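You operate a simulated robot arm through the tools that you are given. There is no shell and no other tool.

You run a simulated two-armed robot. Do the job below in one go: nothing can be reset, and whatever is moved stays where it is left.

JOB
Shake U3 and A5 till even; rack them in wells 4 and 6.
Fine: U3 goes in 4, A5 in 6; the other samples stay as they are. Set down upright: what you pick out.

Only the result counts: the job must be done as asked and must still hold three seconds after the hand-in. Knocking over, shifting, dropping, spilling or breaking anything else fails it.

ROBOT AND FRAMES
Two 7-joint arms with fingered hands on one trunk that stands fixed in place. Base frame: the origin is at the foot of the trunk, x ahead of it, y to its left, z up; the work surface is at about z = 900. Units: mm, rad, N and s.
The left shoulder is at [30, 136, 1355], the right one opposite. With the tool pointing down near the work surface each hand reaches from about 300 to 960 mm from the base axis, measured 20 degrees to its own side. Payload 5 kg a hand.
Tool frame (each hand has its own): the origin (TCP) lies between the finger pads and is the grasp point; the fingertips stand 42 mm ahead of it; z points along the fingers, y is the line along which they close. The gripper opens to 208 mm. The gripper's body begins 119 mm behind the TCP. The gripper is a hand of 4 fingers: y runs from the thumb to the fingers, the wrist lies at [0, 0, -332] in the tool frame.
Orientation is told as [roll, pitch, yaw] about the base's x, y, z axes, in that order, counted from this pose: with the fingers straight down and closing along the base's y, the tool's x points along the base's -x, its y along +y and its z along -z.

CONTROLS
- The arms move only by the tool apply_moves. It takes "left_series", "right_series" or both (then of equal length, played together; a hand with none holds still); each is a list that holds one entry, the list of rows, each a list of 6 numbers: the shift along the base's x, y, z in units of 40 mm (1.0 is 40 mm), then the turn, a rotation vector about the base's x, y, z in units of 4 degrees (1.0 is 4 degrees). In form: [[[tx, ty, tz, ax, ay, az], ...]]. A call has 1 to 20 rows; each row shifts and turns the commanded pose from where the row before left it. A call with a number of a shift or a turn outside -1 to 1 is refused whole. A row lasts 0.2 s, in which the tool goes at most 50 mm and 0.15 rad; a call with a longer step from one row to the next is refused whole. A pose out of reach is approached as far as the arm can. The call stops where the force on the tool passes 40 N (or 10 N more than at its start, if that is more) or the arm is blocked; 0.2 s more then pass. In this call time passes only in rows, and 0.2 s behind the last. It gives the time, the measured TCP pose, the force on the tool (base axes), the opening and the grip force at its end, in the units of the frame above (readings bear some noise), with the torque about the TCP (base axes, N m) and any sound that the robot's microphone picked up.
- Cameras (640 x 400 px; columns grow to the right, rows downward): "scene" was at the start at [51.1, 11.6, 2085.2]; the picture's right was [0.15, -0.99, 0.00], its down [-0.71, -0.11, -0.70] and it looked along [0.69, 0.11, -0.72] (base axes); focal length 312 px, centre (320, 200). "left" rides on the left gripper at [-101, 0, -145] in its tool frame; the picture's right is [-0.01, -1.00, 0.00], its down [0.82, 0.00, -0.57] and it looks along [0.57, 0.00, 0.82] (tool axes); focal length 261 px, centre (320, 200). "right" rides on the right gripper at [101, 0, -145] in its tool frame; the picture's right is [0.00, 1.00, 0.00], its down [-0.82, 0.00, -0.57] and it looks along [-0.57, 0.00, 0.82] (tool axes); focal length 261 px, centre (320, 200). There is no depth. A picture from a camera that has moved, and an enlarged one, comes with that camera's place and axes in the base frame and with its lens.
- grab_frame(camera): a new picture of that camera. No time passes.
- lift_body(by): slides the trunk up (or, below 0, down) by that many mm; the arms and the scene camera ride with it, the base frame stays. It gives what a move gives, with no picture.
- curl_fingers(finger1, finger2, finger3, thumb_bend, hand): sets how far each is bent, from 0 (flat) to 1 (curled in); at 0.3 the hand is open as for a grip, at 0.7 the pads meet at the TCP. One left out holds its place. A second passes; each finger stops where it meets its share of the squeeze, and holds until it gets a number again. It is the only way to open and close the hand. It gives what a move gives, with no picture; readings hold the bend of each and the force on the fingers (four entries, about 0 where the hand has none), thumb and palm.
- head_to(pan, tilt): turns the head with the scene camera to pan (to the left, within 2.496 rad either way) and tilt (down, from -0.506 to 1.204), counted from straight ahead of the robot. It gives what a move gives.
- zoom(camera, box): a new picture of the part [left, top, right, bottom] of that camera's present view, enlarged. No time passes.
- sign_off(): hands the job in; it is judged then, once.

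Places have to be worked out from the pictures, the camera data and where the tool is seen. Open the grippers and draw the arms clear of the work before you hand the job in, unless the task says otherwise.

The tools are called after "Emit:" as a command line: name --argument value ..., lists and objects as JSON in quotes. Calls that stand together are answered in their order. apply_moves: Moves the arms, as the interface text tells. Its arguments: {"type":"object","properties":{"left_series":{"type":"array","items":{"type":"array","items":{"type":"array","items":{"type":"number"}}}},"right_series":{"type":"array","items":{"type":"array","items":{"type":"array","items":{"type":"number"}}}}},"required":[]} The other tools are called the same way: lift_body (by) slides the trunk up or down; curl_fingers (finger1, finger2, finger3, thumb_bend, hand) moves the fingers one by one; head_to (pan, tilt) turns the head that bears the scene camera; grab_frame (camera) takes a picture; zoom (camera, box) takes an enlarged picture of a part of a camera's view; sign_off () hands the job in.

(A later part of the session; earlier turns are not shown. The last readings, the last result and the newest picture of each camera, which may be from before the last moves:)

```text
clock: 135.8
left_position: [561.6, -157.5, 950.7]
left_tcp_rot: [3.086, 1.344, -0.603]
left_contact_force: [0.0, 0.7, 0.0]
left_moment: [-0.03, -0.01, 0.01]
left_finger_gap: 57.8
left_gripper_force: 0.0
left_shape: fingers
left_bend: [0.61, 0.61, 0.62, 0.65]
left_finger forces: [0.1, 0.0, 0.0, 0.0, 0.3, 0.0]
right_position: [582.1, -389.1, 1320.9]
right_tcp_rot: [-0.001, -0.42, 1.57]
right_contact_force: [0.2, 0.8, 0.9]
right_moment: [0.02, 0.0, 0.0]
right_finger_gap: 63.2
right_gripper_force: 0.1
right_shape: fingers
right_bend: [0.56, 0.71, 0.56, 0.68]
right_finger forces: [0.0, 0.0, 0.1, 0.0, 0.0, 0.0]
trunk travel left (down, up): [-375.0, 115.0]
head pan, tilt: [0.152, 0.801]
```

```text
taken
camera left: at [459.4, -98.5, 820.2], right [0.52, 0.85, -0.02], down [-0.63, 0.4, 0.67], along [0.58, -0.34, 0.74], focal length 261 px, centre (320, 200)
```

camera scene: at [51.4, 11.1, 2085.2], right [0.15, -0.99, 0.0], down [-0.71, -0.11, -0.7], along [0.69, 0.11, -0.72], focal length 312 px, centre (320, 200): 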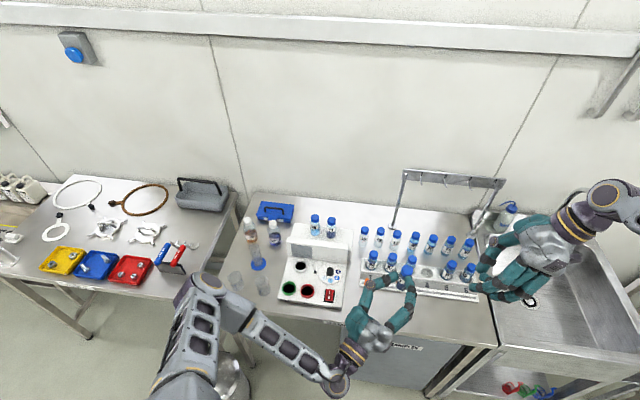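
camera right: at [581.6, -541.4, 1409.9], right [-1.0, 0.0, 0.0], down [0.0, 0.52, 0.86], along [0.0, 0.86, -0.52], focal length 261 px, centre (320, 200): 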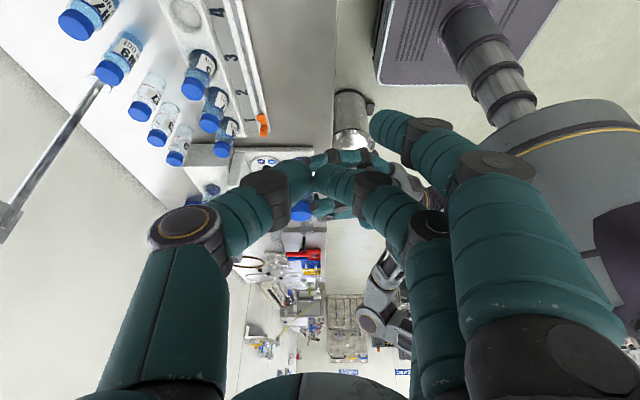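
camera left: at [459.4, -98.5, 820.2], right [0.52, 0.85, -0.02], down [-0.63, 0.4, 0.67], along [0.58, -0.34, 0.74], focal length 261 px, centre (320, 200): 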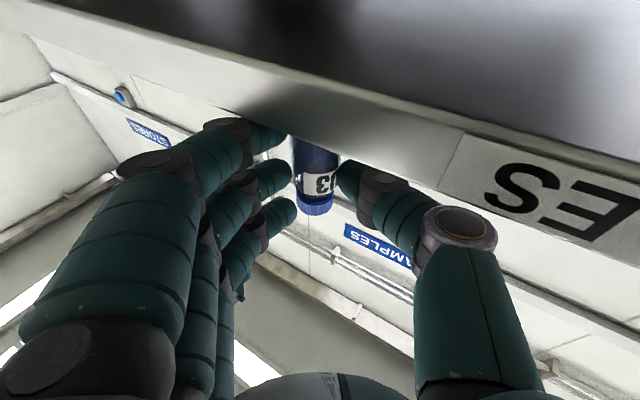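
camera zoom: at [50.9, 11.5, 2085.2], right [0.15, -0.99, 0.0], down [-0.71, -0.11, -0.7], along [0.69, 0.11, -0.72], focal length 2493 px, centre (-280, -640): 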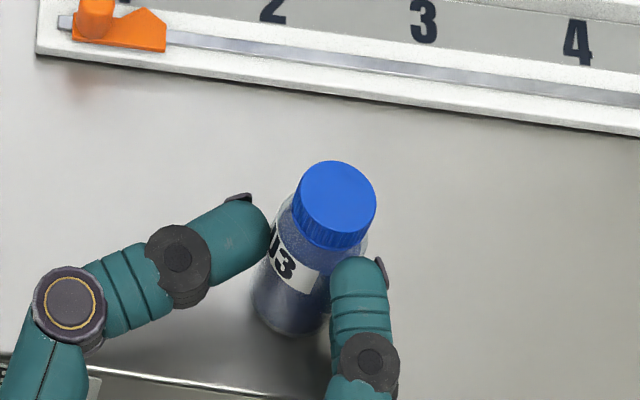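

U3 is standing on its own. I'll open the left hand wider and back it straight out along its heading.

Emit:
curl_fingers --hand "left" --finger1 0.56 --finger2 0.56 --finger3 0.56 --thumb_bend 0.58

Emit:
zoom --camera "scene" --box '[360, 270, 430, 340]'

```text
clock: 136.8
left_position: [562.1, -157.5, 950.5]
left_tcp_rot: [3.087, 1.344, -0.601]
left_contact_force: [-0.4, -0.1, 0.5]
left_moment: [-0.01, -0.02, -0.02]
left_finger_gap: 86.8
left_gripper_force: 0.1
left_shape: fingers
left_bend: [0.56, 0.56, 0.56, 0.57]
left_finger forces: [0.1, 0.0, 0.1, 0.0, 0.0, 0.1]
right_position: [582.4, -390.2, 1319.6]
right_tcp_rot: [-0.001, -0.419, 1.569]
right_contact_force: [-0.5, -0.2, 0.0]
right_moment: [0.03, -0.03, -0.04]
right_finger_gap: 63.2
right_gripper_force: 0.0
right_shape: fingers
right_bend: [0.56, 0.71, 0.56, 0.68]
right_finger forces: [0.0, 0.0, 0.1, 0.0, 0.1, 0.0]
trunk travel left (down, up): [-375.0, 115.0]
head pan, tilt: [0.152, 0.801]
```

```text
5.71 times, centred on (395, 305) of scene
camera zoom: at [51.1, 11.4, 2085.2], right [0.15, -0.99, 0.0], down [-0.71, -0.11, -0.7], along [0.69, 0.11, -0.72], focal length 1781 px, centre (-109, -400)
```

zoom: 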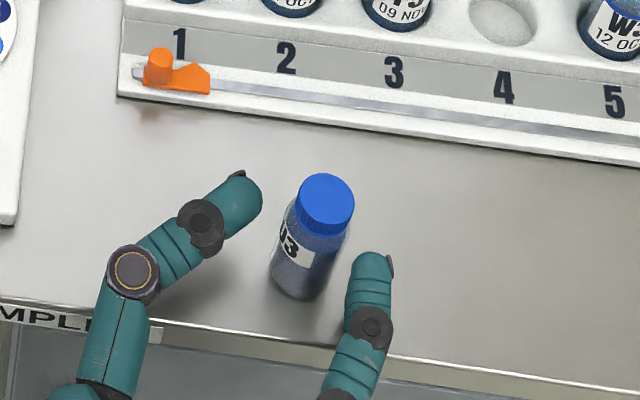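

U3 stands clear between the open fingers. I'll back out 75 mm, then rise and swing left.

Emit:
apply_moves --left_series '[[[-0.25, 0.145, 0, 0, 0, 0], [-0.45, 0.26, 0, 0, 0, 0], [-0.5, 0.29, 0, 0, 0, 0], [-0.45, 0.26, 0, 0, 0, 0], [0, 0, 0.7, 0, 0, 0], [0, 0, 0.9, 0, 0, 0], [0, 0, 0.9, 0, 0, 0], [0, 0, 0.9, 0, 0, 0], [0, 0, 0.9, 0, 0, 0]]]'

Emit:
grab_frame --camera "scene"

Emit:
zoom --camera "scene" --box '[360, 270, 430, 340]'

```text
clock: 138.8
left_position: [494.7, -119.1, 1122.8]
left_tcp_rot: [3.085, 1.346, -0.599]
left_contact_force: [0.1, 0.7, 1.3]
left_moment: [-0.01, -0.01, 0.01]
left_finger_gap: 87.4
left_gripper_force: 0.0
left_shape: fingers
left_bend: [0.56, 0.56, 0.56, 0.57]
left_finger forces: [0.1, 0.0, 0.0, 0.0, 0.1, 0.0]
right_position: [581.5, -389.4, 1319.4]
right_tcp_rot: [0.0, -0.418, 1.572]
right_contact_force: [0.2, -0.1, -0.9]
right_moment: [0.03, -0.03, -0.02]
right_finger_gap: 63.1
right_gripper_force: 0.1
right_shape: fingers
right_bend: [0.56, 0.71, 0.56, 0.68]
right_finger forces: [0.0, 0.0, 0.0, 0.1, 0.1, 0.0]
trunk travel left (down, up): [-375.0, 115.0]
head pan, tilt: [0.152, 0.801]
```

```text
taken
camera scene: at [50.8, 11.4, 2085.2], right [0.15, -0.99, 0.0], down [-0.71, -0.11, -0.7], along [0.69, 0.11, -0.72], focal length 312 px, centre (320, 200)
```

scene: 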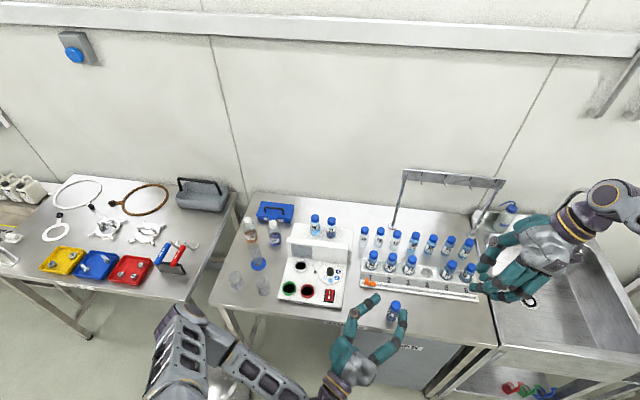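

```text
5.71 times, centred on (395, 305) of scene
camera zoom: at [50.8, 11.4, 2085.2], right [0.15, -0.99, 0.0], down [-0.71, -0.11, -0.7], along [0.69, 0.11, -0.72], focal length 1781 px, centre (-109, -400)
```

zoom: 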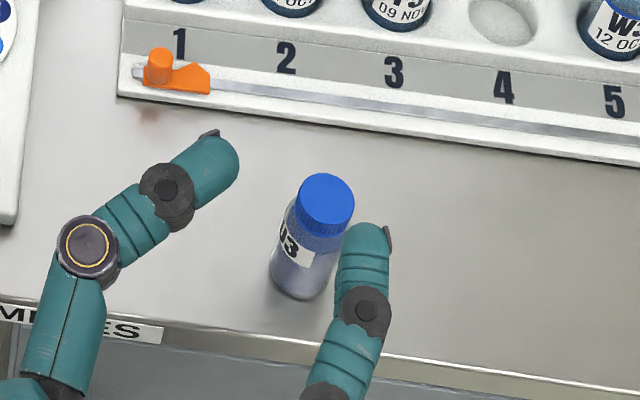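

U3 stands upright at about [603, -185]. I'll take the left arm away to the left, then position the right hand above U3.

Emit:
apply_moves --left_series '[[[-0.2, 0.6, 0.5, 0, 0, 0], [0, 0.9, 0.4, 0, 0, 0], [0, 0.9, 0.4, 0, 0, 0], [0, 0.9, 0.4, 0, 0, 0], [0, 0.9, 0.4, 0, 0, 0], [0, 0.9, 0.2, 0, 0, 0], [0, 0.9, 0, 0, 0, 0], [0, 0.9, 0, 0, 0, 0], [0, 0.9, 0, 0, 0, 0], [0, 0.9, 0, 0, 0, 0], [0, 0.9, 0, 0, 0, 0]]]'

Emit:
curl_fingers --hand "right" --finger1 0.57 --finger2 0.57 --finger3 0.57 --thumb_bend 0.57

Emit:
apply_moves --right_series '[[[0.1, 0.6, -0.3, -1, 0, 0], [0.1, 0.6, -0.5, -1, 0, 0], [0.1, 0.8, -0.5, 0, 0, 0], [0.1, 0.8, -0.5, 0, 0, 0], [0.1, 0.8, -0.5, 0, 0, 0], [0, 0.8, -0.5, 0, 0, 0], [0, 0.7, -0.5, 0, 0, 0], [0, 0, -0.5, 0, 0, 0], [0, 0, -0.5, 0, 0, 0], [0, 0, 0, 0, 0, 0]]]'

Emit:
grab_frame --camera "right"

Emit:
grab_frame --camera "scene"

```text
clock: 141.2
left_position: [486.0, 265.5, 1211.3]
left_tcp_rot: [3.079, 1.345, -0.607]
left_contact_force: [-0.5, -0.5, 0.5]
left_moment: [0.0, 0.0, -0.02]
left_finger_gap: 87.4
left_gripper_force: 0.2
left_shape: fingers
left_bend: [0.56, 0.56, 0.56, 0.57]
left_finger forces: [0.0, 0.0, 0.1, 0.0, 0.1, 0.0]
right_position: [581.2, -389.3, 1319.8]
right_tcp_rot: [0.0, -0.419, 1.571]
right_contact_force: [-0.3, 1.3, 0.1]
right_moment: [-0.08, -0.01, -0.01]
right_finger_gap: 63.3
right_gripper_force: 0.1
right_shape: fingers
right_bend: [0.56, 0.71, 0.56, 0.68]
right_finger forces: [0.0, 0.0, 0.1, 0.1, 0.0, 0.0]
trunk travel left (down, up): [-375.0, 115.0]
head pan, tilt: [0.152, 0.801]
```

```text
clock: 142.2
left_position: [487.3, 264.6, 1211.8]
left_tcp_rot: [3.083, 1.342, -0.602]
left_contact_force: [0.3, 0.0, 0.4]
left_moment: [-0.01, 0.01, 0.01]
left_finger_gap: 87.5
left_gripper_force: 0.0
left_shape: fingers
left_bend: [0.56, 0.56, 0.56, 0.57]
left_finger forces: [0.0, 0.0, 0.0, 0.0, 0.0, 0.1]
right_position: [582.5, -389.5, 1321.9]
right_tcp_rot: [0.001, -0.419, 1.57]
right_contact_force: [0.7, 0.9, -1.0]
right_moment: [0.0, 0.0, -0.02]
right_finger_gap: 89.8
right_gripper_force: 0.0
right_shape: fingers
right_bend: [0.56, 0.56, 0.56, 0.56]
right_finger forces: [0.0, 0.0, 0.1, 0.1, 0.1, 0.0]
trunk travel left (down, up): [-375.0, 115.0]
head pan, tilt: [0.152, 0.801]
```

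```text
clock: 144.4
left_position: [486.4, 266.6, 1211.4]
left_tcp_rot: [3.085, 1.343, -0.6]
left_contact_force: [0.2, 0.1, 0.2]
left_moment: [-0.01, 0.01, 0.05]
left_finger_gap: 87.4
left_gripper_force: 0.0
left_shape: fingers
left_bend: [0.56, 0.56, 0.56, 0.57]
left_finger forces: [0.1, 0.1, 0.0, 0.1, 0.0, 0.0]
right_position: [601.7, -187.9, 1145.3]
right_tcp_rot: [-0.001, -0.28, 1.573]
right_contact_force: [0.4, -0.4, 1.0]
right_moment: [0.01, -0.05, 0.01]
right_finger_gap: 89.7
right_gripper_force: 0.0
right_shape: fingers
right_bend: [0.56, 0.56, 0.56, 0.56]
right_finger forces: [0.0, 0.0, 0.0, 0.0, 0.0, 0.0]
trunk travel left (down, up): [-375.0, 115.0]
head pan, tilt: [0.152, 0.801]
```

```text
taken
camera right: at [600.0, -325.5, 1254.7], right [-1.0, 0.0, 0.0], down [0.0, 0.63, 0.78], along [0.0, 0.78, -0.63], focal length 261 px, centre (320, 200)
```

right: 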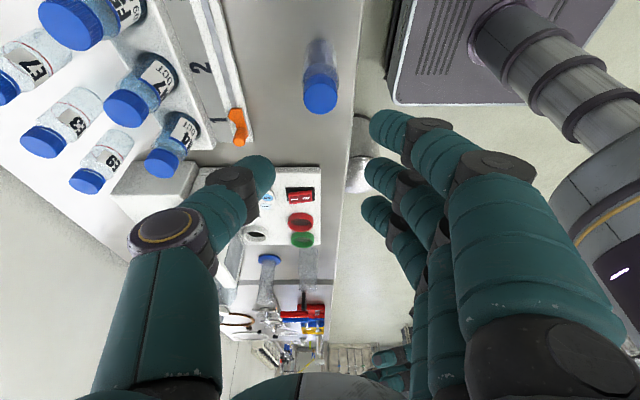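

```text
taken
camera scene: at [50.3, 11.5, 2085.2], right [0.15, -0.99, 0.0], down [-0.71, -0.11, -0.7], along [0.69, 0.11, -0.72], focal length 312 px, centre (320, 200)
```

scene: 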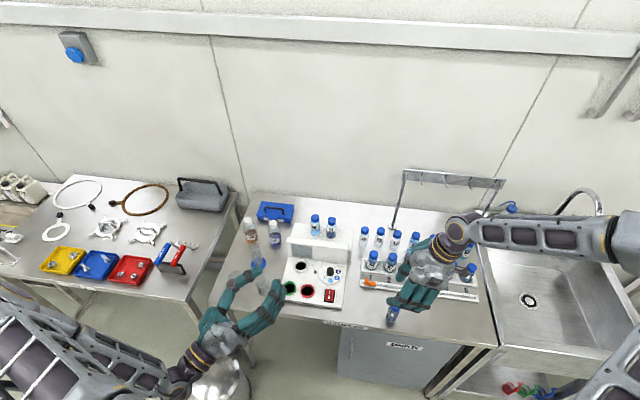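

U3's cap is aligned in x, at y≈-182. I'll descend to just above grasp level and check.

Emit:
apply_moves --right_series '[[[-0.01, 0.13, -0.7, 0, 0, 0], [0, 0, -0.8, 0, 0, 0], [0, 0, -0.8, 0, 0, 0], [0, 0, -0.6, 0, 0, 0], [0, 0, 0, 0, 0, 0]]]'

Emit:
grab_frame --camera "right"

Emit:
zoom --camera "right" --box '[250, 80, 390, 240]'

```text
clock: 145.6
left_position: [486.3, 265.3, 1212.0]
left_tcp_rot: [3.085, 1.343, -0.603]
left_contact_force: [-0.6, 0.7, -0.5]
left_moment: [-0.03, 0.01, 0.01]
left_finger_gap: 87.5
left_gripper_force: 0.0
left_shape: fingers
left_bend: [0.56, 0.56, 0.56, 0.57]
left_finger forces: [0.1, 0.0, 0.1, 0.0, 0.0, 0.0]
right_position: [600.0, -181.9, 1027.6]
right_tcp_rot: [0.0, -0.28, 1.571]
right_contact_force: [0.6, 0.5, 0.3]
right_moment: [0.0, -0.04, -0.02]
right_finger_gap: 89.8
right_gripper_force: 0.1
right_shape: fingers
right_bend: [0.56, 0.56, 0.56, 0.56]
right_finger forces: [0.0, 0.1, 0.1, 0.0, 0.1, 0.0]
trunk travel left (down, up): [-375.0, 115.0]
head pan, tilt: [0.152, 0.801]
```

```text
taken
camera right: at [599.2, -318.4, 1138.3], right [-1.0, 0.0, 0.0], down [0.0, 0.63, 0.78], along [0.0, 0.78, -0.63], focal length 261 px, centre (320, 200)
```

right: 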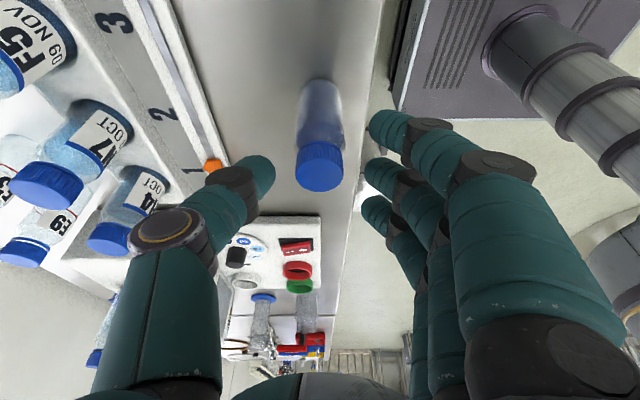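

```text
2.50 times, centred on (320, 160) of right
camera zoom: at [599.2, -318.4, 1138.3], right [-1.0, 0.0, 0.0], down [0.0, 0.63, 0.78], along [0.0, 0.78, -0.63], focal length 652 px, centre (320, 300)
```

zoom: 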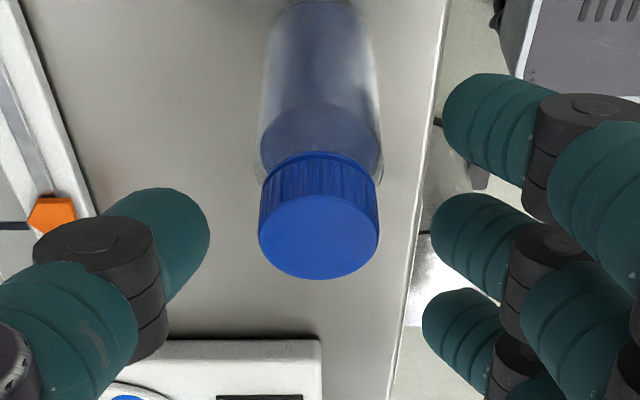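

Well centred. I'll descend to grasp height and close lightly.

Emit:
apply_moves --right_series '[[[0, 0.05, -0.5, 0, 0, 0], [0, 0, -0.5, 0, 0, 0], [0, 0, -0.18, 0, 0, 0], [0, 0, 0, 0, 0, 0]]]'

Emit:
curl_fingers --hand "right" --finger2 0.645 --thumb_bend 0.645

Emit:
grab_frame --camera "right"

```text
clock: 146.6
left_position: [486.8, 265.7, 1212.1]
left_tcp_rot: [3.083, 1.344, -0.602]
left_contact_force: [0.7, 0.0, 0.1]
left_moment: [-0.01, 0.01, 0.02]
left_finger_gap: 87.4
left_gripper_force: 0.1
left_shape: fingers
left_bend: [0.56, 0.56, 0.56, 0.57]
left_finger forces: [0.0, 0.0, 0.0, 0.0, 0.0, 0.0]
right_position: [602.1, -180.5, 980.1]
right_tcp_rot: [0.001, -0.279, 1.572]
right_contact_force: [1.6, 0.5, 0.5]
right_moment: [0.01, 0.01, 0.04]
right_finger_gap: 89.9
right_gripper_force: 0.1
right_shape: fingers
right_bend: [0.56, 0.56, 0.56, 0.56]
right_finger forces: [0.0, 0.0, 0.0, 0.0, 0.0, 0.0]
trunk travel left (down, up): [-375.0, 115.0]
head pan, tilt: [0.152, 0.801]
```

```text
clock: 147.6
left_position: [486.4, 264.2, 1212.0]
left_tcp_rot: [3.082, 1.346, -0.603]
left_contact_force: [0.5, -0.9, -0.4]
left_moment: [0.01, -0.03, 0.0]
left_finger_gap: 87.3
left_gripper_force: 0.0
left_shape: fingers
left_bend: [0.56, 0.56, 0.56, 0.57]
left_finger forces: [0.0, 0.0, 0.0, 0.1, 0.0, 0.0]
right_position: [602.5, -180.9, 980.4]
right_tcp_rot: [-0.001, -0.279, 1.571]
right_contact_force: [0.0, -0.1, 0.6]
right_moment: [-0.01, 0.0, 0.01]
right_finger_gap: 73.3
right_gripper_force: 1.3
right_shape: fingers
right_bend: [0.56, 0.63, 0.56, 0.63]
right_finger forces: [0.0, 1.6, 0.1, 0.0, 1.7, 0.0]
trunk travel left (down, up): [-375.0, 115.0]
head pan, tilt: [0.152, 0.801]
```

```text
taken
camera right: at [601.0, -318.7, 1091.3], right [-1.0, 0.0, 0.0], down [0.0, 0.63, 0.78], along [0.0, 0.78, -0.63], focal length 261 px, centre (320, 200)
```

right: 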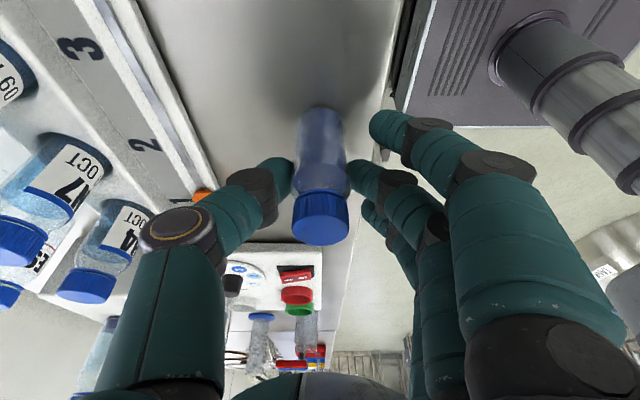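

Balanced contact. I'll squeeze with the finger and thumb in balance.

Emit:
curl_fingers --hand "right" --finger2 0.76 --thumb_bend 0.675

Emit:
curl_fingers --hand "right" --finger2 0.8 --thumb_bend 0.7

Emit:
grab_frame --camera "right"

```text
clock: 148.6
left_position: [486.3, 264.8, 1211.7]
left_tcp_rot: [3.083, 1.345, -0.602]
left_contact_force: [-0.7, 0.0, 1.2]
left_moment: [0.01, -0.01, 0.05]
left_finger_gap: 87.5
left_gripper_force: 0.0
left_shape: fingers
left_bend: [0.56, 0.56, 0.56, 0.57]
left_finger forces: [0.1, 0.0, 0.0, 0.0, 0.0, 0.1]
right_position: [602.3, -181.3, 982.3]
right_tcp_rot: [0.0, -0.277, 1.57]
right_contact_force: [0.0, 0.0, 0.2]
right_moment: [-0.01, 0.02, 0.03]
right_finger_gap: 72.0
right_gripper_force: 8.4
right_shape: fingers
right_bend: [0.56, 0.64, 0.56, 0.65]
right_finger forces: [0.1, 8.4, 0.1, 0.0, 9.0, 0.1]
trunk travel left (down, up): [-375.0, 115.0]
head pan, tilt: [0.152, 0.801]
```

```text
clock: 149.6
left_position: [486.3, 266.3, 1213.1]
left_tcp_rot: [3.085, 1.343, -0.602]
left_contact_force: [-0.8, -0.3, -0.2]
left_moment: [0.02, -0.01, 0.0]
left_finger_gap: 87.6
left_gripper_force: 0.1
left_shape: fingers
left_bend: [0.56, 0.56, 0.56, 0.57]
left_finger forces: [0.1, 0.0, 0.1, 0.0, 0.0, 0.0]
right_position: [601.3, -182.8, 980.9]
right_tcp_rot: [-0.001, -0.28, 1.571]
right_contact_force: [0.6, -0.1, 0.1]
right_moment: [0.02, 0.03, 0.01]
right_finger_gap: 69.3
right_gripper_force: 10.9
right_shape: fingers
right_bend: [0.56, 0.62, 0.56, 0.67]
right_finger forces: [0.0, 10.5, 0.1, 0.0, 11.4, 0.0]
trunk travel left (down, up): [-375.0, 115.0]
head pan, tilt: [0.152, 0.801]
```

```text
taken
camera right: at [601.0, -318.7, 1091.3], right [-1.0, 0.0, 0.0], down [0.0, 0.63, 0.78], along [0.0, 0.78, -0.63], focal length 261 px, centre (320, 200)
```

right: 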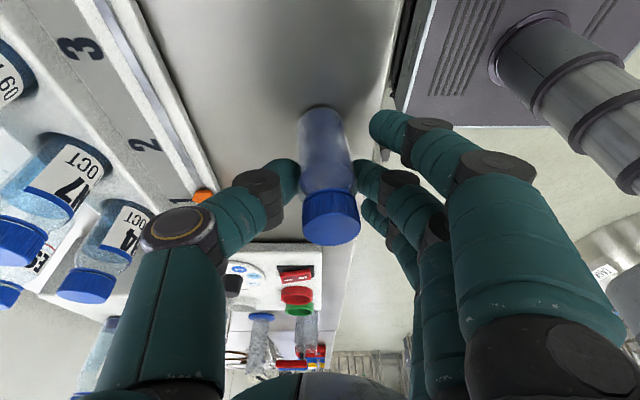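

The grip is 11 N with only a slight lean. I'll lift gently.

Emit:
apply_moves --right_series '[[[0, 0, 0.1, 0, 0, 0], [0, 0, 0.2, 0, 0, 0], [0, 0, 0.3, 0, 0, 0], [0, 0, 0.4, 0, 0, 0], [0, 0, 0.5, 0, 0, 0], [0, 0, 0.5, 0, 0, 0], [0, 0, 0.5, 0, 0, 0], [0, 0, 0.5, 0, 0, 0], [0, 0, 0.5, 0, 0, 0], [0, 0, 0.4, 0, 0, 0], [0, 0, 0.2, 0, 0, 0], [0, 0, 0, 0, 0, 0]]]'

Emit:
zoom --camera "right" --box '[240, 80, 420, 260]'

```text
clock: 152.2
left_position: [486.4, 264.7, 1212.1]
left_tcp_rot: [3.084, 1.344, -0.602]
left_contact_force: [0.2, -0.4, 0.7]
left_moment: [-0.01, 0.01, 0.03]
left_finger_gap: 87.3
left_gripper_force: 0.0
left_shape: fingers
left_bend: [0.56, 0.56, 0.56, 0.57]
left_finger forces: [0.0, 0.0, 0.0, 0.0, 0.1, 0.0]
right_position: [599.7, -179.2, 1145.5]
right_tcp_rot: [0.0, -0.279, 1.573]
right_contact_force: [0.4, -0.2, -0.4]
right_moment: [0.04, -0.02, -0.01]
right_finger_gap: 68.9
right_gripper_force: 11.1
right_shape: fingers
right_bend: [0.56, 0.62, 0.56, 0.67]
right_finger forces: [0.0, 10.4, 0.1, 0.0, 11.2, 0.0]
trunk travel left (down, up): [-375.0, 115.0]
head pan, tilt: [0.152, 0.801]
```

```text
2.22 times, centred on (330, 170) of right
camera zoom: at [600.0, -317.2, 1256.2], right [-1.0, 0.0, 0.0], down [0.0, 0.63, 0.78], along [0.0, 0.78, -0.63], focal length 579 px, centre (298, 267)
```

zoom: 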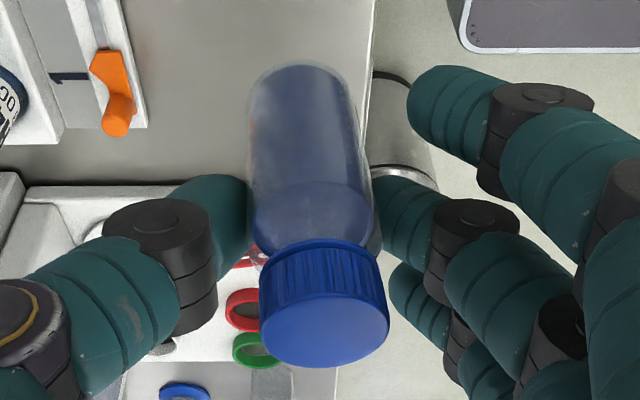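

Contents are even and the lean is only ~4°, which I'll correct by +4° about y. I'll open fingers 1 and 3 and carry it gently to above well 4.

Emit:
curl_fingers --hand "right" --finger1 0.47 --finger3 0.47

Emit:
apply_moves --right_series '[[[0, 0, 0, 0, 0.55, 0], [0, 0, 0, 0, 0.5, 0], [0.2, -0.15, 0, 0, 0, 0], [0.4, -0.3, 0, 0, 0, 0], [0.5, -0.35, 0, 0, 0, 0], [0.5, -0.36, 0, 0, 0, 0], [0.5, -0.36, 0, 0, 0, 0], [0.5, -0.36, 0, 0, 0, 0], [0.5, -0.36, 0, 0, 0, 0], [0.5, -0.36, 0, 0, 0, 0], [0.5, -0.36, 0, 0, 0, 0], [0.5, -0.35, 0, 0, 0, 0], [0.4, -0.3, 0, 0, 0, 0], [0.2, -0.12, 0, 0, 0, 0], [0, 0, 0, 0, 0, 0]]]'

Emit:
grab_frame --camera "right"

Emit:
zoom --camera "right" --box '[240, 50, 420, 260]'

Emit:
zoom --camera "scene" --box '[340, 190, 500, 300]'

```text
clock: 153.2
left_position: [486.6, 265.1, 1211.8]
left_tcp_rot: [3.084, 1.344, -0.602]
left_contact_force: [0.3, -1.0, -0.6]
left_moment: [-0.01, 0.0, -0.02]
left_finger_gap: 87.3
left_gripper_force: 0.0
left_shape: fingers
left_bend: [0.56, 0.56, 0.56, 0.57]
left_finger forces: [0.1, 0.0, 0.0, 0.1, 0.0, 0.0]
right_position: [599.8, -180.0, 1146.4]
right_tcp_rot: [-0.001, -0.279, 1.571]
right_contact_force: [0.4, 0.3, -0.1]
right_moment: [0.02, -0.01, -0.04]
right_finger_gap: 91.2
right_gripper_force: 10.8
right_shape: fingers
right_bend: [0.47, 0.62, 0.47, 0.67]
right_finger forces: [0.0, 10.5, 0.0, 0.0, 11.2, 0.0]
trunk travel left (down, up): [-375.0, 115.0]
head pan, tilt: [0.152, 0.801]
```

```text
clock: 156.4
left_position: [486.4, 264.5, 1213.8]
left_tcp_rot: [3.084, 1.344, -0.6]
left_contact_force: [-0.6, -0.7, -0.9]
left_moment: [-0.02, 0.01, -0.04]
left_finger_gap: 87.8
left_gripper_force: 0.0
left_shape: fingers
left_bend: [0.56, 0.56, 0.56, 0.57]
left_finger forces: [0.0, 0.0, 0.1, 0.0, 0.0, 0.1]
right_position: [809.0, -328.7, 1145.5]
right_tcp_rot: [0.078, -0.279, 1.55]
right_contact_force: [-0.8, -0.7, -0.4]
right_moment: [0.0, -0.03, 0.01]
right_finger_gap: 90.9
right_gripper_force: 10.3
right_shape: fingers
right_bend: [0.47, 0.62, 0.47, 0.67]
right_finger forces: [0.0, 10.3, 0.1, 0.0, 11.1, 0.1]
trunk travel left (down, up): [-375.0, 115.0]
head pan, tilt: [0.152, 0.801]
```

```text
taken
camera right: at [815.6, -465.1, 1255.4], right [-1.0, 0.0, 0.07], down [0.06, 0.63, 0.77], along [-0.04, 0.78, -0.63], focal length 261 px, centre (320, 200)
```

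right: 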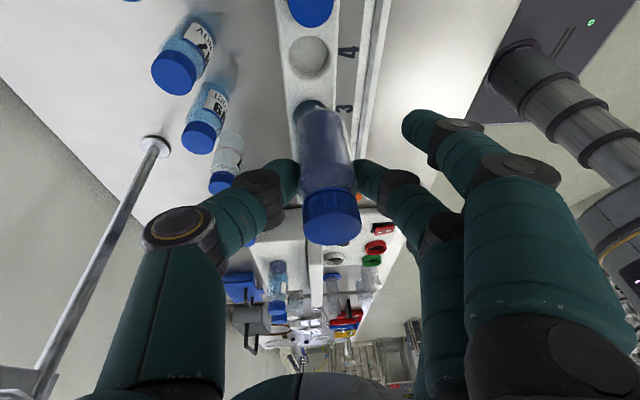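

```text
1.90 times, centred on (330, 155) of right
camera zoom: at [815.6, -465.1, 1255.4], right [-1.0, 0.0, 0.07], down [0.06, 0.63, 0.77], along [-0.04, 0.78, -0.63], focal length 496 px, centre (301, 286)
```

zoom: 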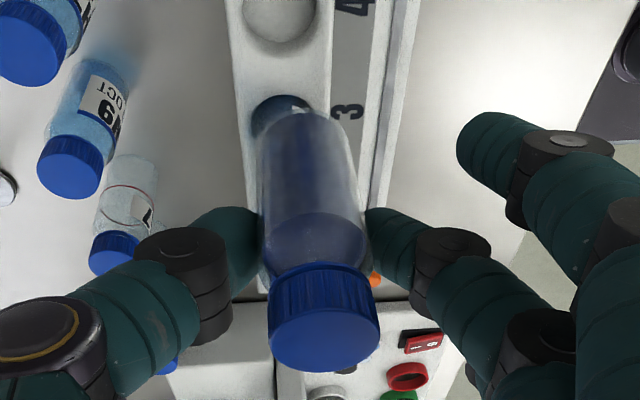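

```text
3.64 times, centred on (420, 245) of scene
camera zoom: at [50.8, 11.2, 2085.2], right [0.15, -0.99, 0.0], down [-0.71, -0.11, -0.7], along [0.69, 0.11, -0.72], focal length 1133 px, centre (-44, 36)
```

zoom: 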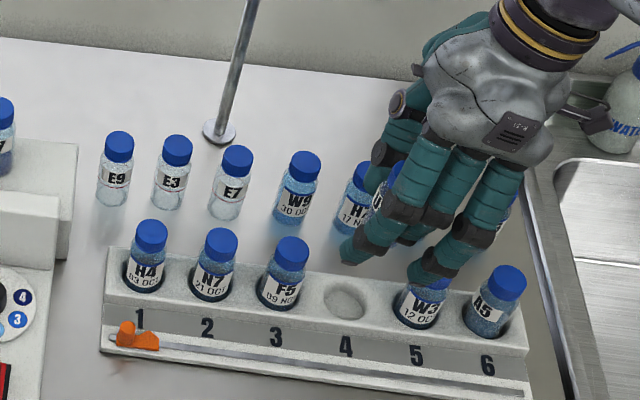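

Well 4 is measured at about [806, -327.5] and the vial base is at [803.4, -331.5]. I'll shift accordingly and descend to ~30 mm above the rim.

Emit:
apply_moves --right_series '[[[0.065, 0.1, -0.3, 0, 0, 0], [0, 0, -0.5, 0, 0, 0], [0, 0, -0.5, 0, 0, 0], [0, 0, -0.5, 0, 0, 0], [0, 0, -0.5, 0, 0, 0], [0, 0, -0.5, 0, 0, 0], [0, 0, 0, 0, 0, 0]]]'

Emit:
grab_frame --camera "right"

Emit:
zoom --camera "right" --box '[250, 60, 390, 200]'

Emit:
zoom --camera "scene" --box '[380, 200, 500, 300]'

```text
clock: 158.0
left_position: [486.7, 263.6, 1212.9]
left_tcp_rot: [3.083, 1.344, -0.602]
left_contact_force: [0.8, -0.4, -0.2]
left_moment: [-0.02, 0.01, 0.01]
left_finger_gap: 87.7
left_gripper_force: 0.0
left_shape: fingers
left_bend: [0.56, 0.56, 0.56, 0.57]
left_finger forces: [0.0, 0.1, 0.0, 0.0, 0.1, 0.0]
right_position: [810.5, -324.4, 1035.5]
right_tcp_rot: [0.075, -0.278, 1.55]
right_contact_force: [-1.0, 0.4, 0.3]
right_moment: [-0.01, -0.04, -0.02]
right_finger_gap: 90.8
right_gripper_force: 10.5
right_shape: fingers
right_bend: [0.47, 0.62, 0.47, 0.67]
right_finger forces: [0.0, 10.3, 0.1, 0.0, 11.1, 0.0]
trunk travel left (down, up): [-375.0, 115.0]
head pan, tilt: [0.152, 0.801]
```

```text
taken
camera right: at [817.6, -460.8, 1144.5], right [-1.0, 0.0, 0.07], down [0.06, 0.63, 0.77], along [-0.04, 0.78, -0.63], focal length 261 px, centre (320, 200)
```

right: 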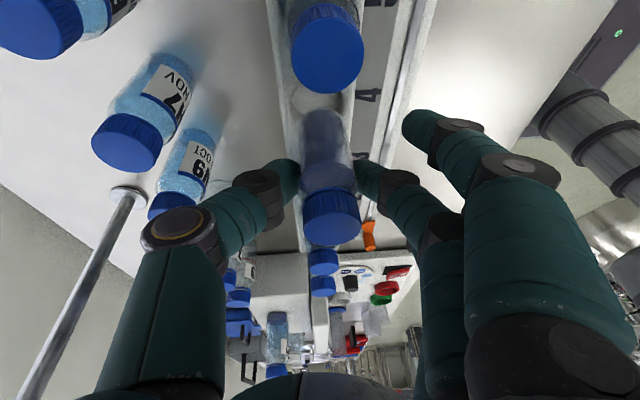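

```text
2.86 times, centred on (320, 130) of right
camera zoom: at [817.6, -460.8, 1144.5], right [-1.0, 0.0, 0.07], down [0.06, 0.63, 0.77], along [-0.04, 0.78, -0.63], focal length 745 px, centre (320, 400)
```

zoom: 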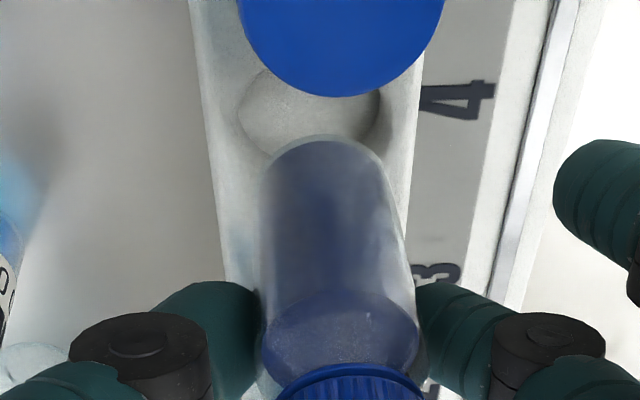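

```text
4.00 times, centred on (440, 250) of scene
camera zoom: at [50.6, 11.8, 2085.2], right [0.15, -0.99, 0.0], down [-0.71, -0.11, -0.7], along [0.69, 0.11, -0.72], focal length 1246 px, centre (-160, 0)
```

zoom: 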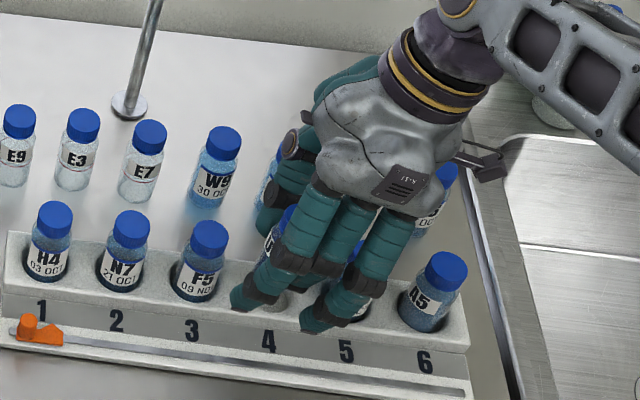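

x is aligned; W3's cap hides part of the well. I'll lower another 22 mm and re-check the alignment near the rim.

Emit:
apply_moves --right_series '[[[0, 0, -0.3, 0, 0, 0], [0, 0, -0.25, 0, 0, 0], [0, 0, 0, 0, 0, 0]]]'

Emit:
zoom --camera "right" --box '[260, 70, 380, 190]'

Emit:
zoom --camera "scene" --box '[390, 220, 470, 290]'

```text
clock: 158.8
left_position: [486.8, 264.3, 1211.2]
left_tcp_rot: [3.083, 1.342, -0.602]
left_contact_force: [0.2, -0.2, 0.4]
left_moment: [0.0, -0.01, -0.01]
left_finger_gap: 87.4
left_gripper_force: 0.0
left_shape: fingers
left_bend: [0.56, 0.56, 0.56, 0.57]
left_finger forces: [0.0, 0.1, 0.0, 0.0, 0.0, 0.0]
right_position: [810.7, -325.0, 1012.3]
right_tcp_rot: [0.077, -0.28, 1.549]
right_contact_force: [0.0, -0.5, -1.0]
right_moment: [0.0, -0.01, -0.01]
right_finger_gap: 90.8
right_gripper_force: 10.6
right_shape: fingers
right_bend: [0.47, 0.62, 0.47, 0.67]
right_finger forces: [0.0, 10.4, 0.1, 0.0, 11.1, 0.0]
trunk travel left (down, up): [-375.0, 115.0]
head pan, tilt: [0.152, 0.801]
```

```text
3.33 times, centred on (320, 130) of right
camera zoom: at [818.2, -460.6, 1122.0], right [-1.0, 0.0, 0.07], down [0.06, 0.63, 0.77], along [-0.04, 0.78, -0.63], focal length 869 px, centre (320, 433)
```

zoom: 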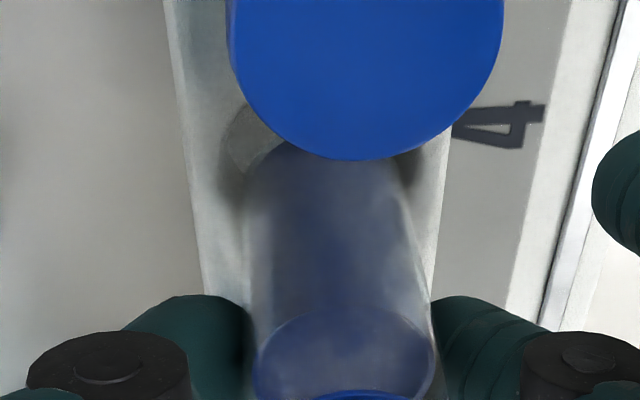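

```text
5.71 times, centred on (430, 255) of scene
camera zoom: at [51.0, 11.6, 2085.2], right [0.15, -0.99, 0.0], down [-0.71, -0.11, -0.7], along [0.69, 0.11, -0.72], focal length 1781 px, centre (-309, -114)
```

zoom: 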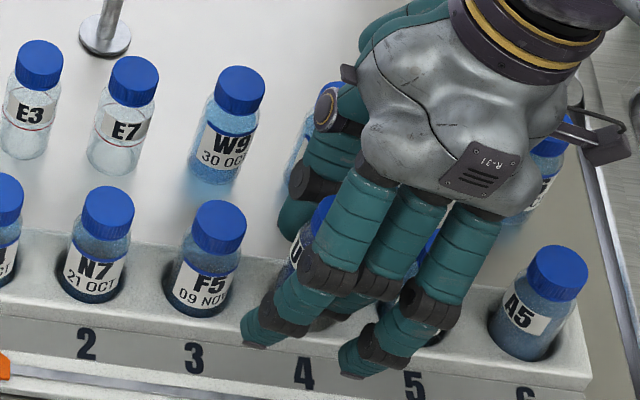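

W3 hides the far rim, but neighbour-vial midpoints and earlier rays agree on well 4 at ≈[806, -328.5], and the base is at ≈[805, -328]. I'll lower in small steps watching for early contact (rim at TCP z≈1000, bottom at ≈983).

Emit:
apply_moves --right_series '[[[0.02, -0.01, -0.1, 0, 0, 0], [0, 0, -0.1, 0, 0, 0], [0, 0, -0.1, 0, 0, 0], [0, 0, 0, 0, 0, 0]]]'

Emit:
apply_moves --right_series '[[[0, 0, -0.1, 0, 0, 0], [0, 0, 0, 0, 0, 0]]]'

Emit:
zoom --camera "right" --box '[260, 70, 380, 190]'

```text
clock: 159.8
left_position: [487.3, 264.3, 1212.1]
left_tcp_rot: [3.083, 1.345, -0.602]
left_contact_force: [-0.2, -0.1, -0.1]
left_moment: [-0.01, 0.05, 0.02]
left_finger_gap: 87.2
left_gripper_force: 0.1
left_shape: fingers
left_bend: [0.56, 0.56, 0.56, 0.57]
left_finger forces: [0.0, 0.1, 0.0, 0.1, 0.0, 0.1]
right_position: [812.7, -325.5, 1001.1]
right_tcp_rot: [0.076, -0.28, 1.55]
right_contact_force: [-0.1, -0.6, -0.4]
right_moment: [-0.02, 0.02, 0.02]
right_finger_gap: 90.9
right_gripper_force: 10.3
right_shape: fingers
right_bend: [0.47, 0.62, 0.47, 0.67]
right_finger forces: [0.0, 10.3, 0.0, 0.1, 11.1, 0.1]
trunk travel left (down, up): [-375.0, 115.0]
head pan, tilt: [0.152, 0.801]
```

```text
clock: 160.4
left_position: [486.1, 265.7, 1212.1]
left_tcp_rot: [3.085, 1.343, -0.601]
left_contact_force: [0.0, -0.2, -0.8]
left_moment: [0.0, 0.0, 0.01]
left_finger_gap: 87.4
left_gripper_force: 0.0
left_shape: fingers
left_bend: [0.56, 0.56, 0.56, 0.57]
left_finger forces: [0.0, 0.0, 0.0, 0.1, 0.0, 0.0]
right_position: [811.3, -324.3, 996.9]
right_tcp_rot: [0.076, -0.279, 1.551]
right_contact_force: [0.3, 0.7, -0.5]
right_moment: [-0.05, -0.03, -0.03]
right_finger_gap: 90.8
right_gripper_force: 10.8
right_shape: fingers
right_bend: [0.47, 0.62, 0.47, 0.67]
right_finger forces: [0.0, 10.3, 0.0, 0.0, 11.2, 0.1]
trunk travel left (down, up): [-375.0, 115.0]
head pan, tilt: [0.152, 0.801]
```

```text
3.33 times, centred on (320, 130) of right
camera zoom: at [819.1, -461.5, 1107.2], right [-1.0, 0.0, 0.07], down [0.06, 0.63, 0.77], along [-0.04, 0.78, -0.63], focal length 869 px, centre (320, 433)
```

zoom: 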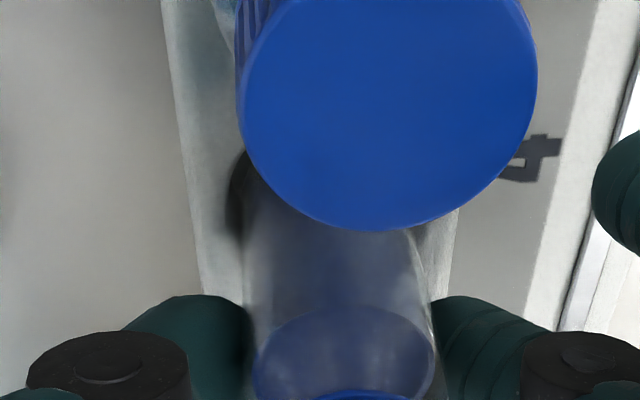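

No contact yet and the base should be at or below the rim. I'll keep going in 3 mm steps.

Emit:
apply_moves --right_series '[[[0, 0, -0.08, 0, 0, 0], [0, 0, 0, 0, 0, 0]]]'

Emit:
apply_moves --right_series '[[[0, 0, -0.08, 0, 0, 0], [0, 0, 0, 0, 0, 0]]]'

Emit:
apply_moves --right_series '[[[0, 0, -0.08, 0, 0, 0], [0, 0, 0, 0, 0, 0]]]'

```text
clock: 161.0
left_position: [486.7, 265.3, 1212.2]
left_tcp_rot: [3.084, 1.343, -0.603]
left_contact_force: [-0.7, -0.3, 0.0]
left_moment: [0.0, 0.0, 0.01]
left_finger_gap: 87.7
left_gripper_force: 0.0
left_shape: fingers
left_bend: [0.56, 0.56, 0.56, 0.57]
left_finger forces: [0.1, 0.0, 0.0, 0.0, 0.0, 0.0]
right_position: [812.2, -325.4, 993.7]
right_tcp_rot: [0.078, -0.277, 1.549]
right_contact_force: [-0.2, -1.0, -1.1]
right_moment: [-0.03, 0.0, -0.02]
right_finger_gap: 90.8
right_gripper_force: 11.0
right_shape: fingers
right_bend: [0.47, 0.62, 0.47, 0.67]
right_finger forces: [0.1, 10.3, 0.1, 0.0, 11.1, 0.1]
trunk travel left (down, up): [-375.0, 115.0]
head pan, tilt: [0.152, 0.801]
```

```text
clock: 161.6
left_position: [485.9, 265.4, 1212.0]
left_tcp_rot: [3.085, 1.343, -0.602]
left_contact_force: [0.6, 1.2, 0.6]
left_moment: [0.0, 0.02, 0.02]
left_finger_gap: 87.8
left_gripper_force: 0.1
left_shape: fingers
left_bend: [0.56, 0.56, 0.56, 0.57]
left_finger forces: [0.1, 0.0, 0.0, 0.1, 0.0, 0.0]
right_position: [812.0, -324.1, 990.2]
right_tcp_rot: [0.076, -0.279, 1.551]
right_contact_force: [-1.0, 0.0, 0.0]
right_moment: [0.01, 0.04, -0.03]
right_finger_gap: 90.6
right_gripper_force: 10.2
right_shape: fingers
right_bend: [0.47, 0.62, 0.47, 0.67]
right_finger forces: [0.0, 10.4, 0.1, 0.0, 11.2, 0.1]
trunk travel left (down, up): [-375.0, 115.0]
head pan, tilt: [0.152, 0.801]
```

```text
clock: 162.2
left_position: [486.5, 265.2, 1213.7]
left_tcp_rot: [3.083, 1.343, -0.603]
left_contact_force: [0.4, 0.0, -0.4]
left_moment: [0.0, 0.05, -0.01]
left_finger_gap: 87.2
left_gripper_force: 0.0
left_shape: fingers
left_bend: [0.56, 0.56, 0.56, 0.57]
left_finger forces: [0.0, 0.0, 0.0, 0.0, 0.0, 0.1]
right_position: [812.5, -324.1, 987.4]
right_tcp_rot: [0.076, -0.278, 1.549]
right_contact_force: [1.0, 0.7, 6.7]
right_moment: [0.02, 0.0, -0.01]
right_finger_gap: 90.2
right_gripper_force: 11.5
right_shape: fingers
right_bend: [0.47, 0.62, 0.47, 0.68]
right_finger forces: [0.0, 11.1, 0.1, 0.0, 12.7, 0.0]
trunk travel left (down, up): [-375.0, 115.0]
head pan, tilt: [0.152, 0.801]
```

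Contact of 6.7 N with no moment at base z≈907: it's on the well bottom. I'll press 1.5 mm more to confirm, then view.

Emit:
apply_moves --right_series '[[[0, 0, -0.04, 0, 0, 0], [0, 0, 0, 0, 0, 0]]]'

Emit:
grab_frame --camera "right"

Emit:
zoom --camera "scene" --box '[390, 220, 470, 290]'

```text
clock: 162.8
left_position: [486.1, 266.8, 1212.5]
left_tcp_rot: [3.084, 1.344, -0.601]
left_contact_force: [0.0, 0.2, 0.6]
left_moment: [0.01, -0.01, -0.03]
left_finger_gap: 87.4
left_gripper_force: 0.1
left_shape: fingers
left_bend: [0.56, 0.56, 0.56, 0.57]
left_finger forces: [0.1, 0.0, 0.0, 0.0, 0.1, 0.0]
right_position: [813.7, -323.5, 986.6]
right_tcp_rot: [0.076, -0.28, 1.552]
right_contact_force: [3.7, 1.0, 15.6]
right_moment: [0.1, 0.0, -0.03]
right_finger_gap: 89.6
right_gripper_force: 13.3
right_shape: fingers
right_bend: [0.47, 0.62, 0.47, 0.68]
right_finger forces: [0.0, 12.0, 0.1, 0.0, 14.8, 0.1]
trunk travel left (down, up): [-375.0, 115.0]
head pan, tilt: [0.152, 0.801]
```

```text
taken
camera right: at [819.7, -461.1, 1096.2], right [-1.0, 0.0, 0.07], down [0.06, 0.63, 0.77], along [-0.04, 0.78, -0.63], focal length 261 px, centre (320, 200)
```

right: 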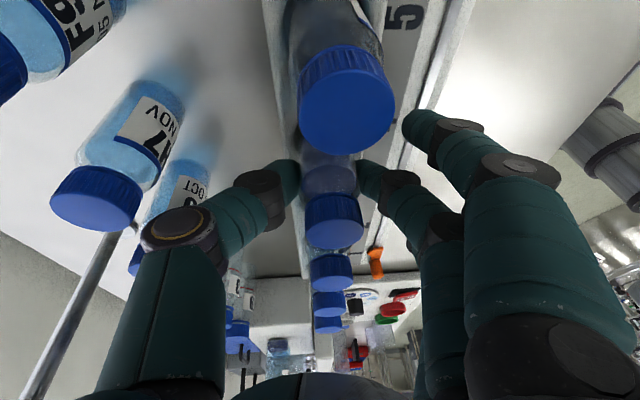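

```text
5.71 times, centred on (430, 255) of scene
camera zoom: at [49.8, 12.4, 2085.3], right [0.15, -0.99, 0.0], down [-0.71, -0.11, -0.7], along [0.69, 0.11, -0.72], focal length 1781 px, centre (-309, -114)
```

zoom: 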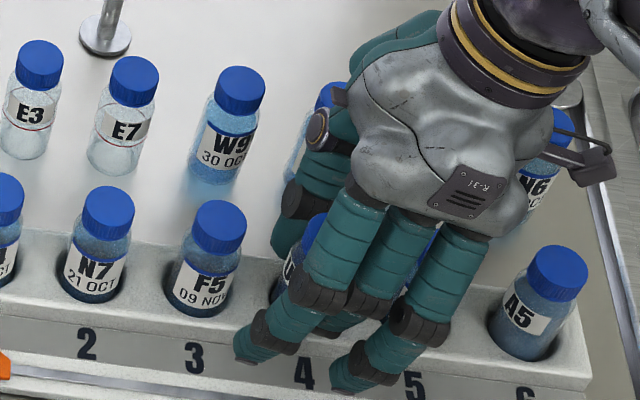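

Firm seat on the bottom. I'll release by opening the finger and thumb together in two small steps.

Emit:
curl_fingers --hand "right" --finger2 0.59 --thumb_bend 0.645

Emit:
curl_fingers --hand "right" --finger2 0.54 --thumb_bend 0.58

Emit:
grab_frame --camera "right"

Emit:
zoom --camera "scene" --box '[390, 220, 470, 290]'

```text
clock: 163.8
left_position: [487.3, 264.8, 1212.8]
left_tcp_rot: [3.084, 1.343, -0.602]
left_contact_force: [-1.6, -0.4, 0.2]
left_moment: [0.01, 0.03, -0.01]
left_finger_gap: 87.5
left_gripper_force: 0.1
left_shape: fingers
left_bend: [0.56, 0.56, 0.56, 0.57]
left_finger forces: [0.1, 0.1, 0.0, 0.0, 0.0, 0.1]
right_position: [813.9, -325.1, 984.7]
right_tcp_rot: [0.075, -0.276, 1.551]
right_contact_force: [-0.1, -1.2, -0.7]
right_moment: [-0.01, -0.02, 0.03]
right_finger_gap: 93.1
right_gripper_force: 0.2
right_shape: fingers
right_bend: [0.47, 0.59, 0.47, 0.64]
right_finger forces: [0.1, 0.0, 0.0, 0.1, 0.0, 0.1]
trunk travel left (down, up): [-375.0, 115.0]
head pan, tilt: [0.152, 0.801]
```

```text
clock: 164.8
left_position: [487.1, 264.1, 1213.9]
left_tcp_rot: [3.084, 1.344, -0.604]
left_contact_force: [0.8, -0.6, -0.1]
left_moment: [-0.03, 0.02, -0.01]
left_finger_gap: 87.4
left_gripper_force: 0.0
left_shape: fingers
left_bend: [0.56, 0.56, 0.56, 0.57]
left_finger forces: [0.1, 0.1, 0.0, 0.0, 0.1, 0.0]
right_position: [812.5, -324.3, 984.5]
right_tcp_rot: [0.078, -0.277, 1.55]
right_contact_force: [-0.1, 0.1, 0.0]
right_moment: [0.06, 0.01, 0.0]
right_finger_gap: 109.8
right_gripper_force: 0.0
right_shape: fingers
right_bend: [0.47, 0.54, 0.47, 0.57]
right_finger forces: [0.1, 0.0, 0.0, 0.0, 0.1, 0.1]
trunk travel left (down, up): [-375.0, 115.0]
head pan, tilt: [0.152, 0.801]
```

```text
taken
camera right: at [819.9, -461.7, 1094.8], right [-1.0, 0.0, 0.07], down [0.06, 0.63, 0.77], along [-0.04, 0.78, -0.63], focal length 261 px, centre (320, 200)
```

right: 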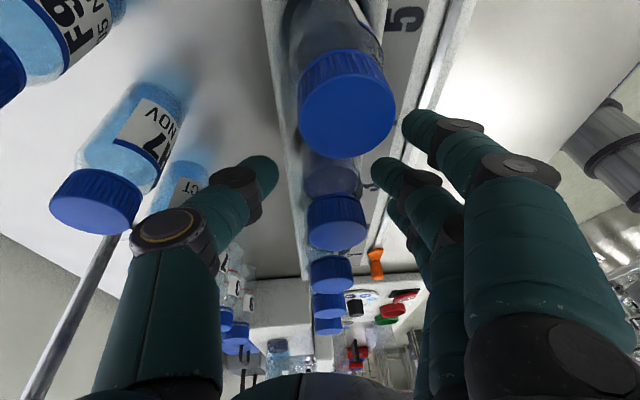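

```text
5.71 times, centred on (430, 255) of scene
camera zoom: at [51.1, 11.7, 2085.2], right [0.15, -0.99, 0.0], down [-0.71, -0.11, -0.7], along [0.69, 0.11, -0.72], focal length 1781 px, centre (-309, -114)
```

zoom: 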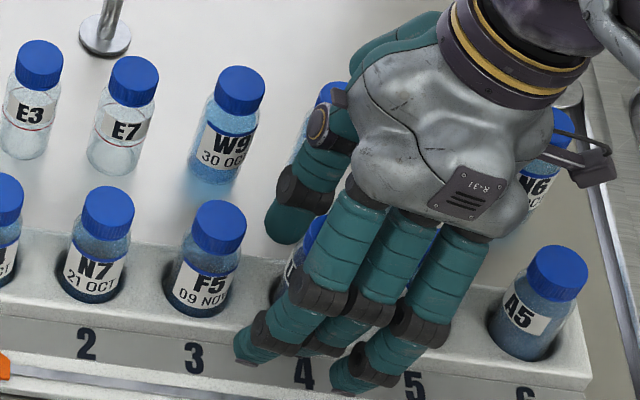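

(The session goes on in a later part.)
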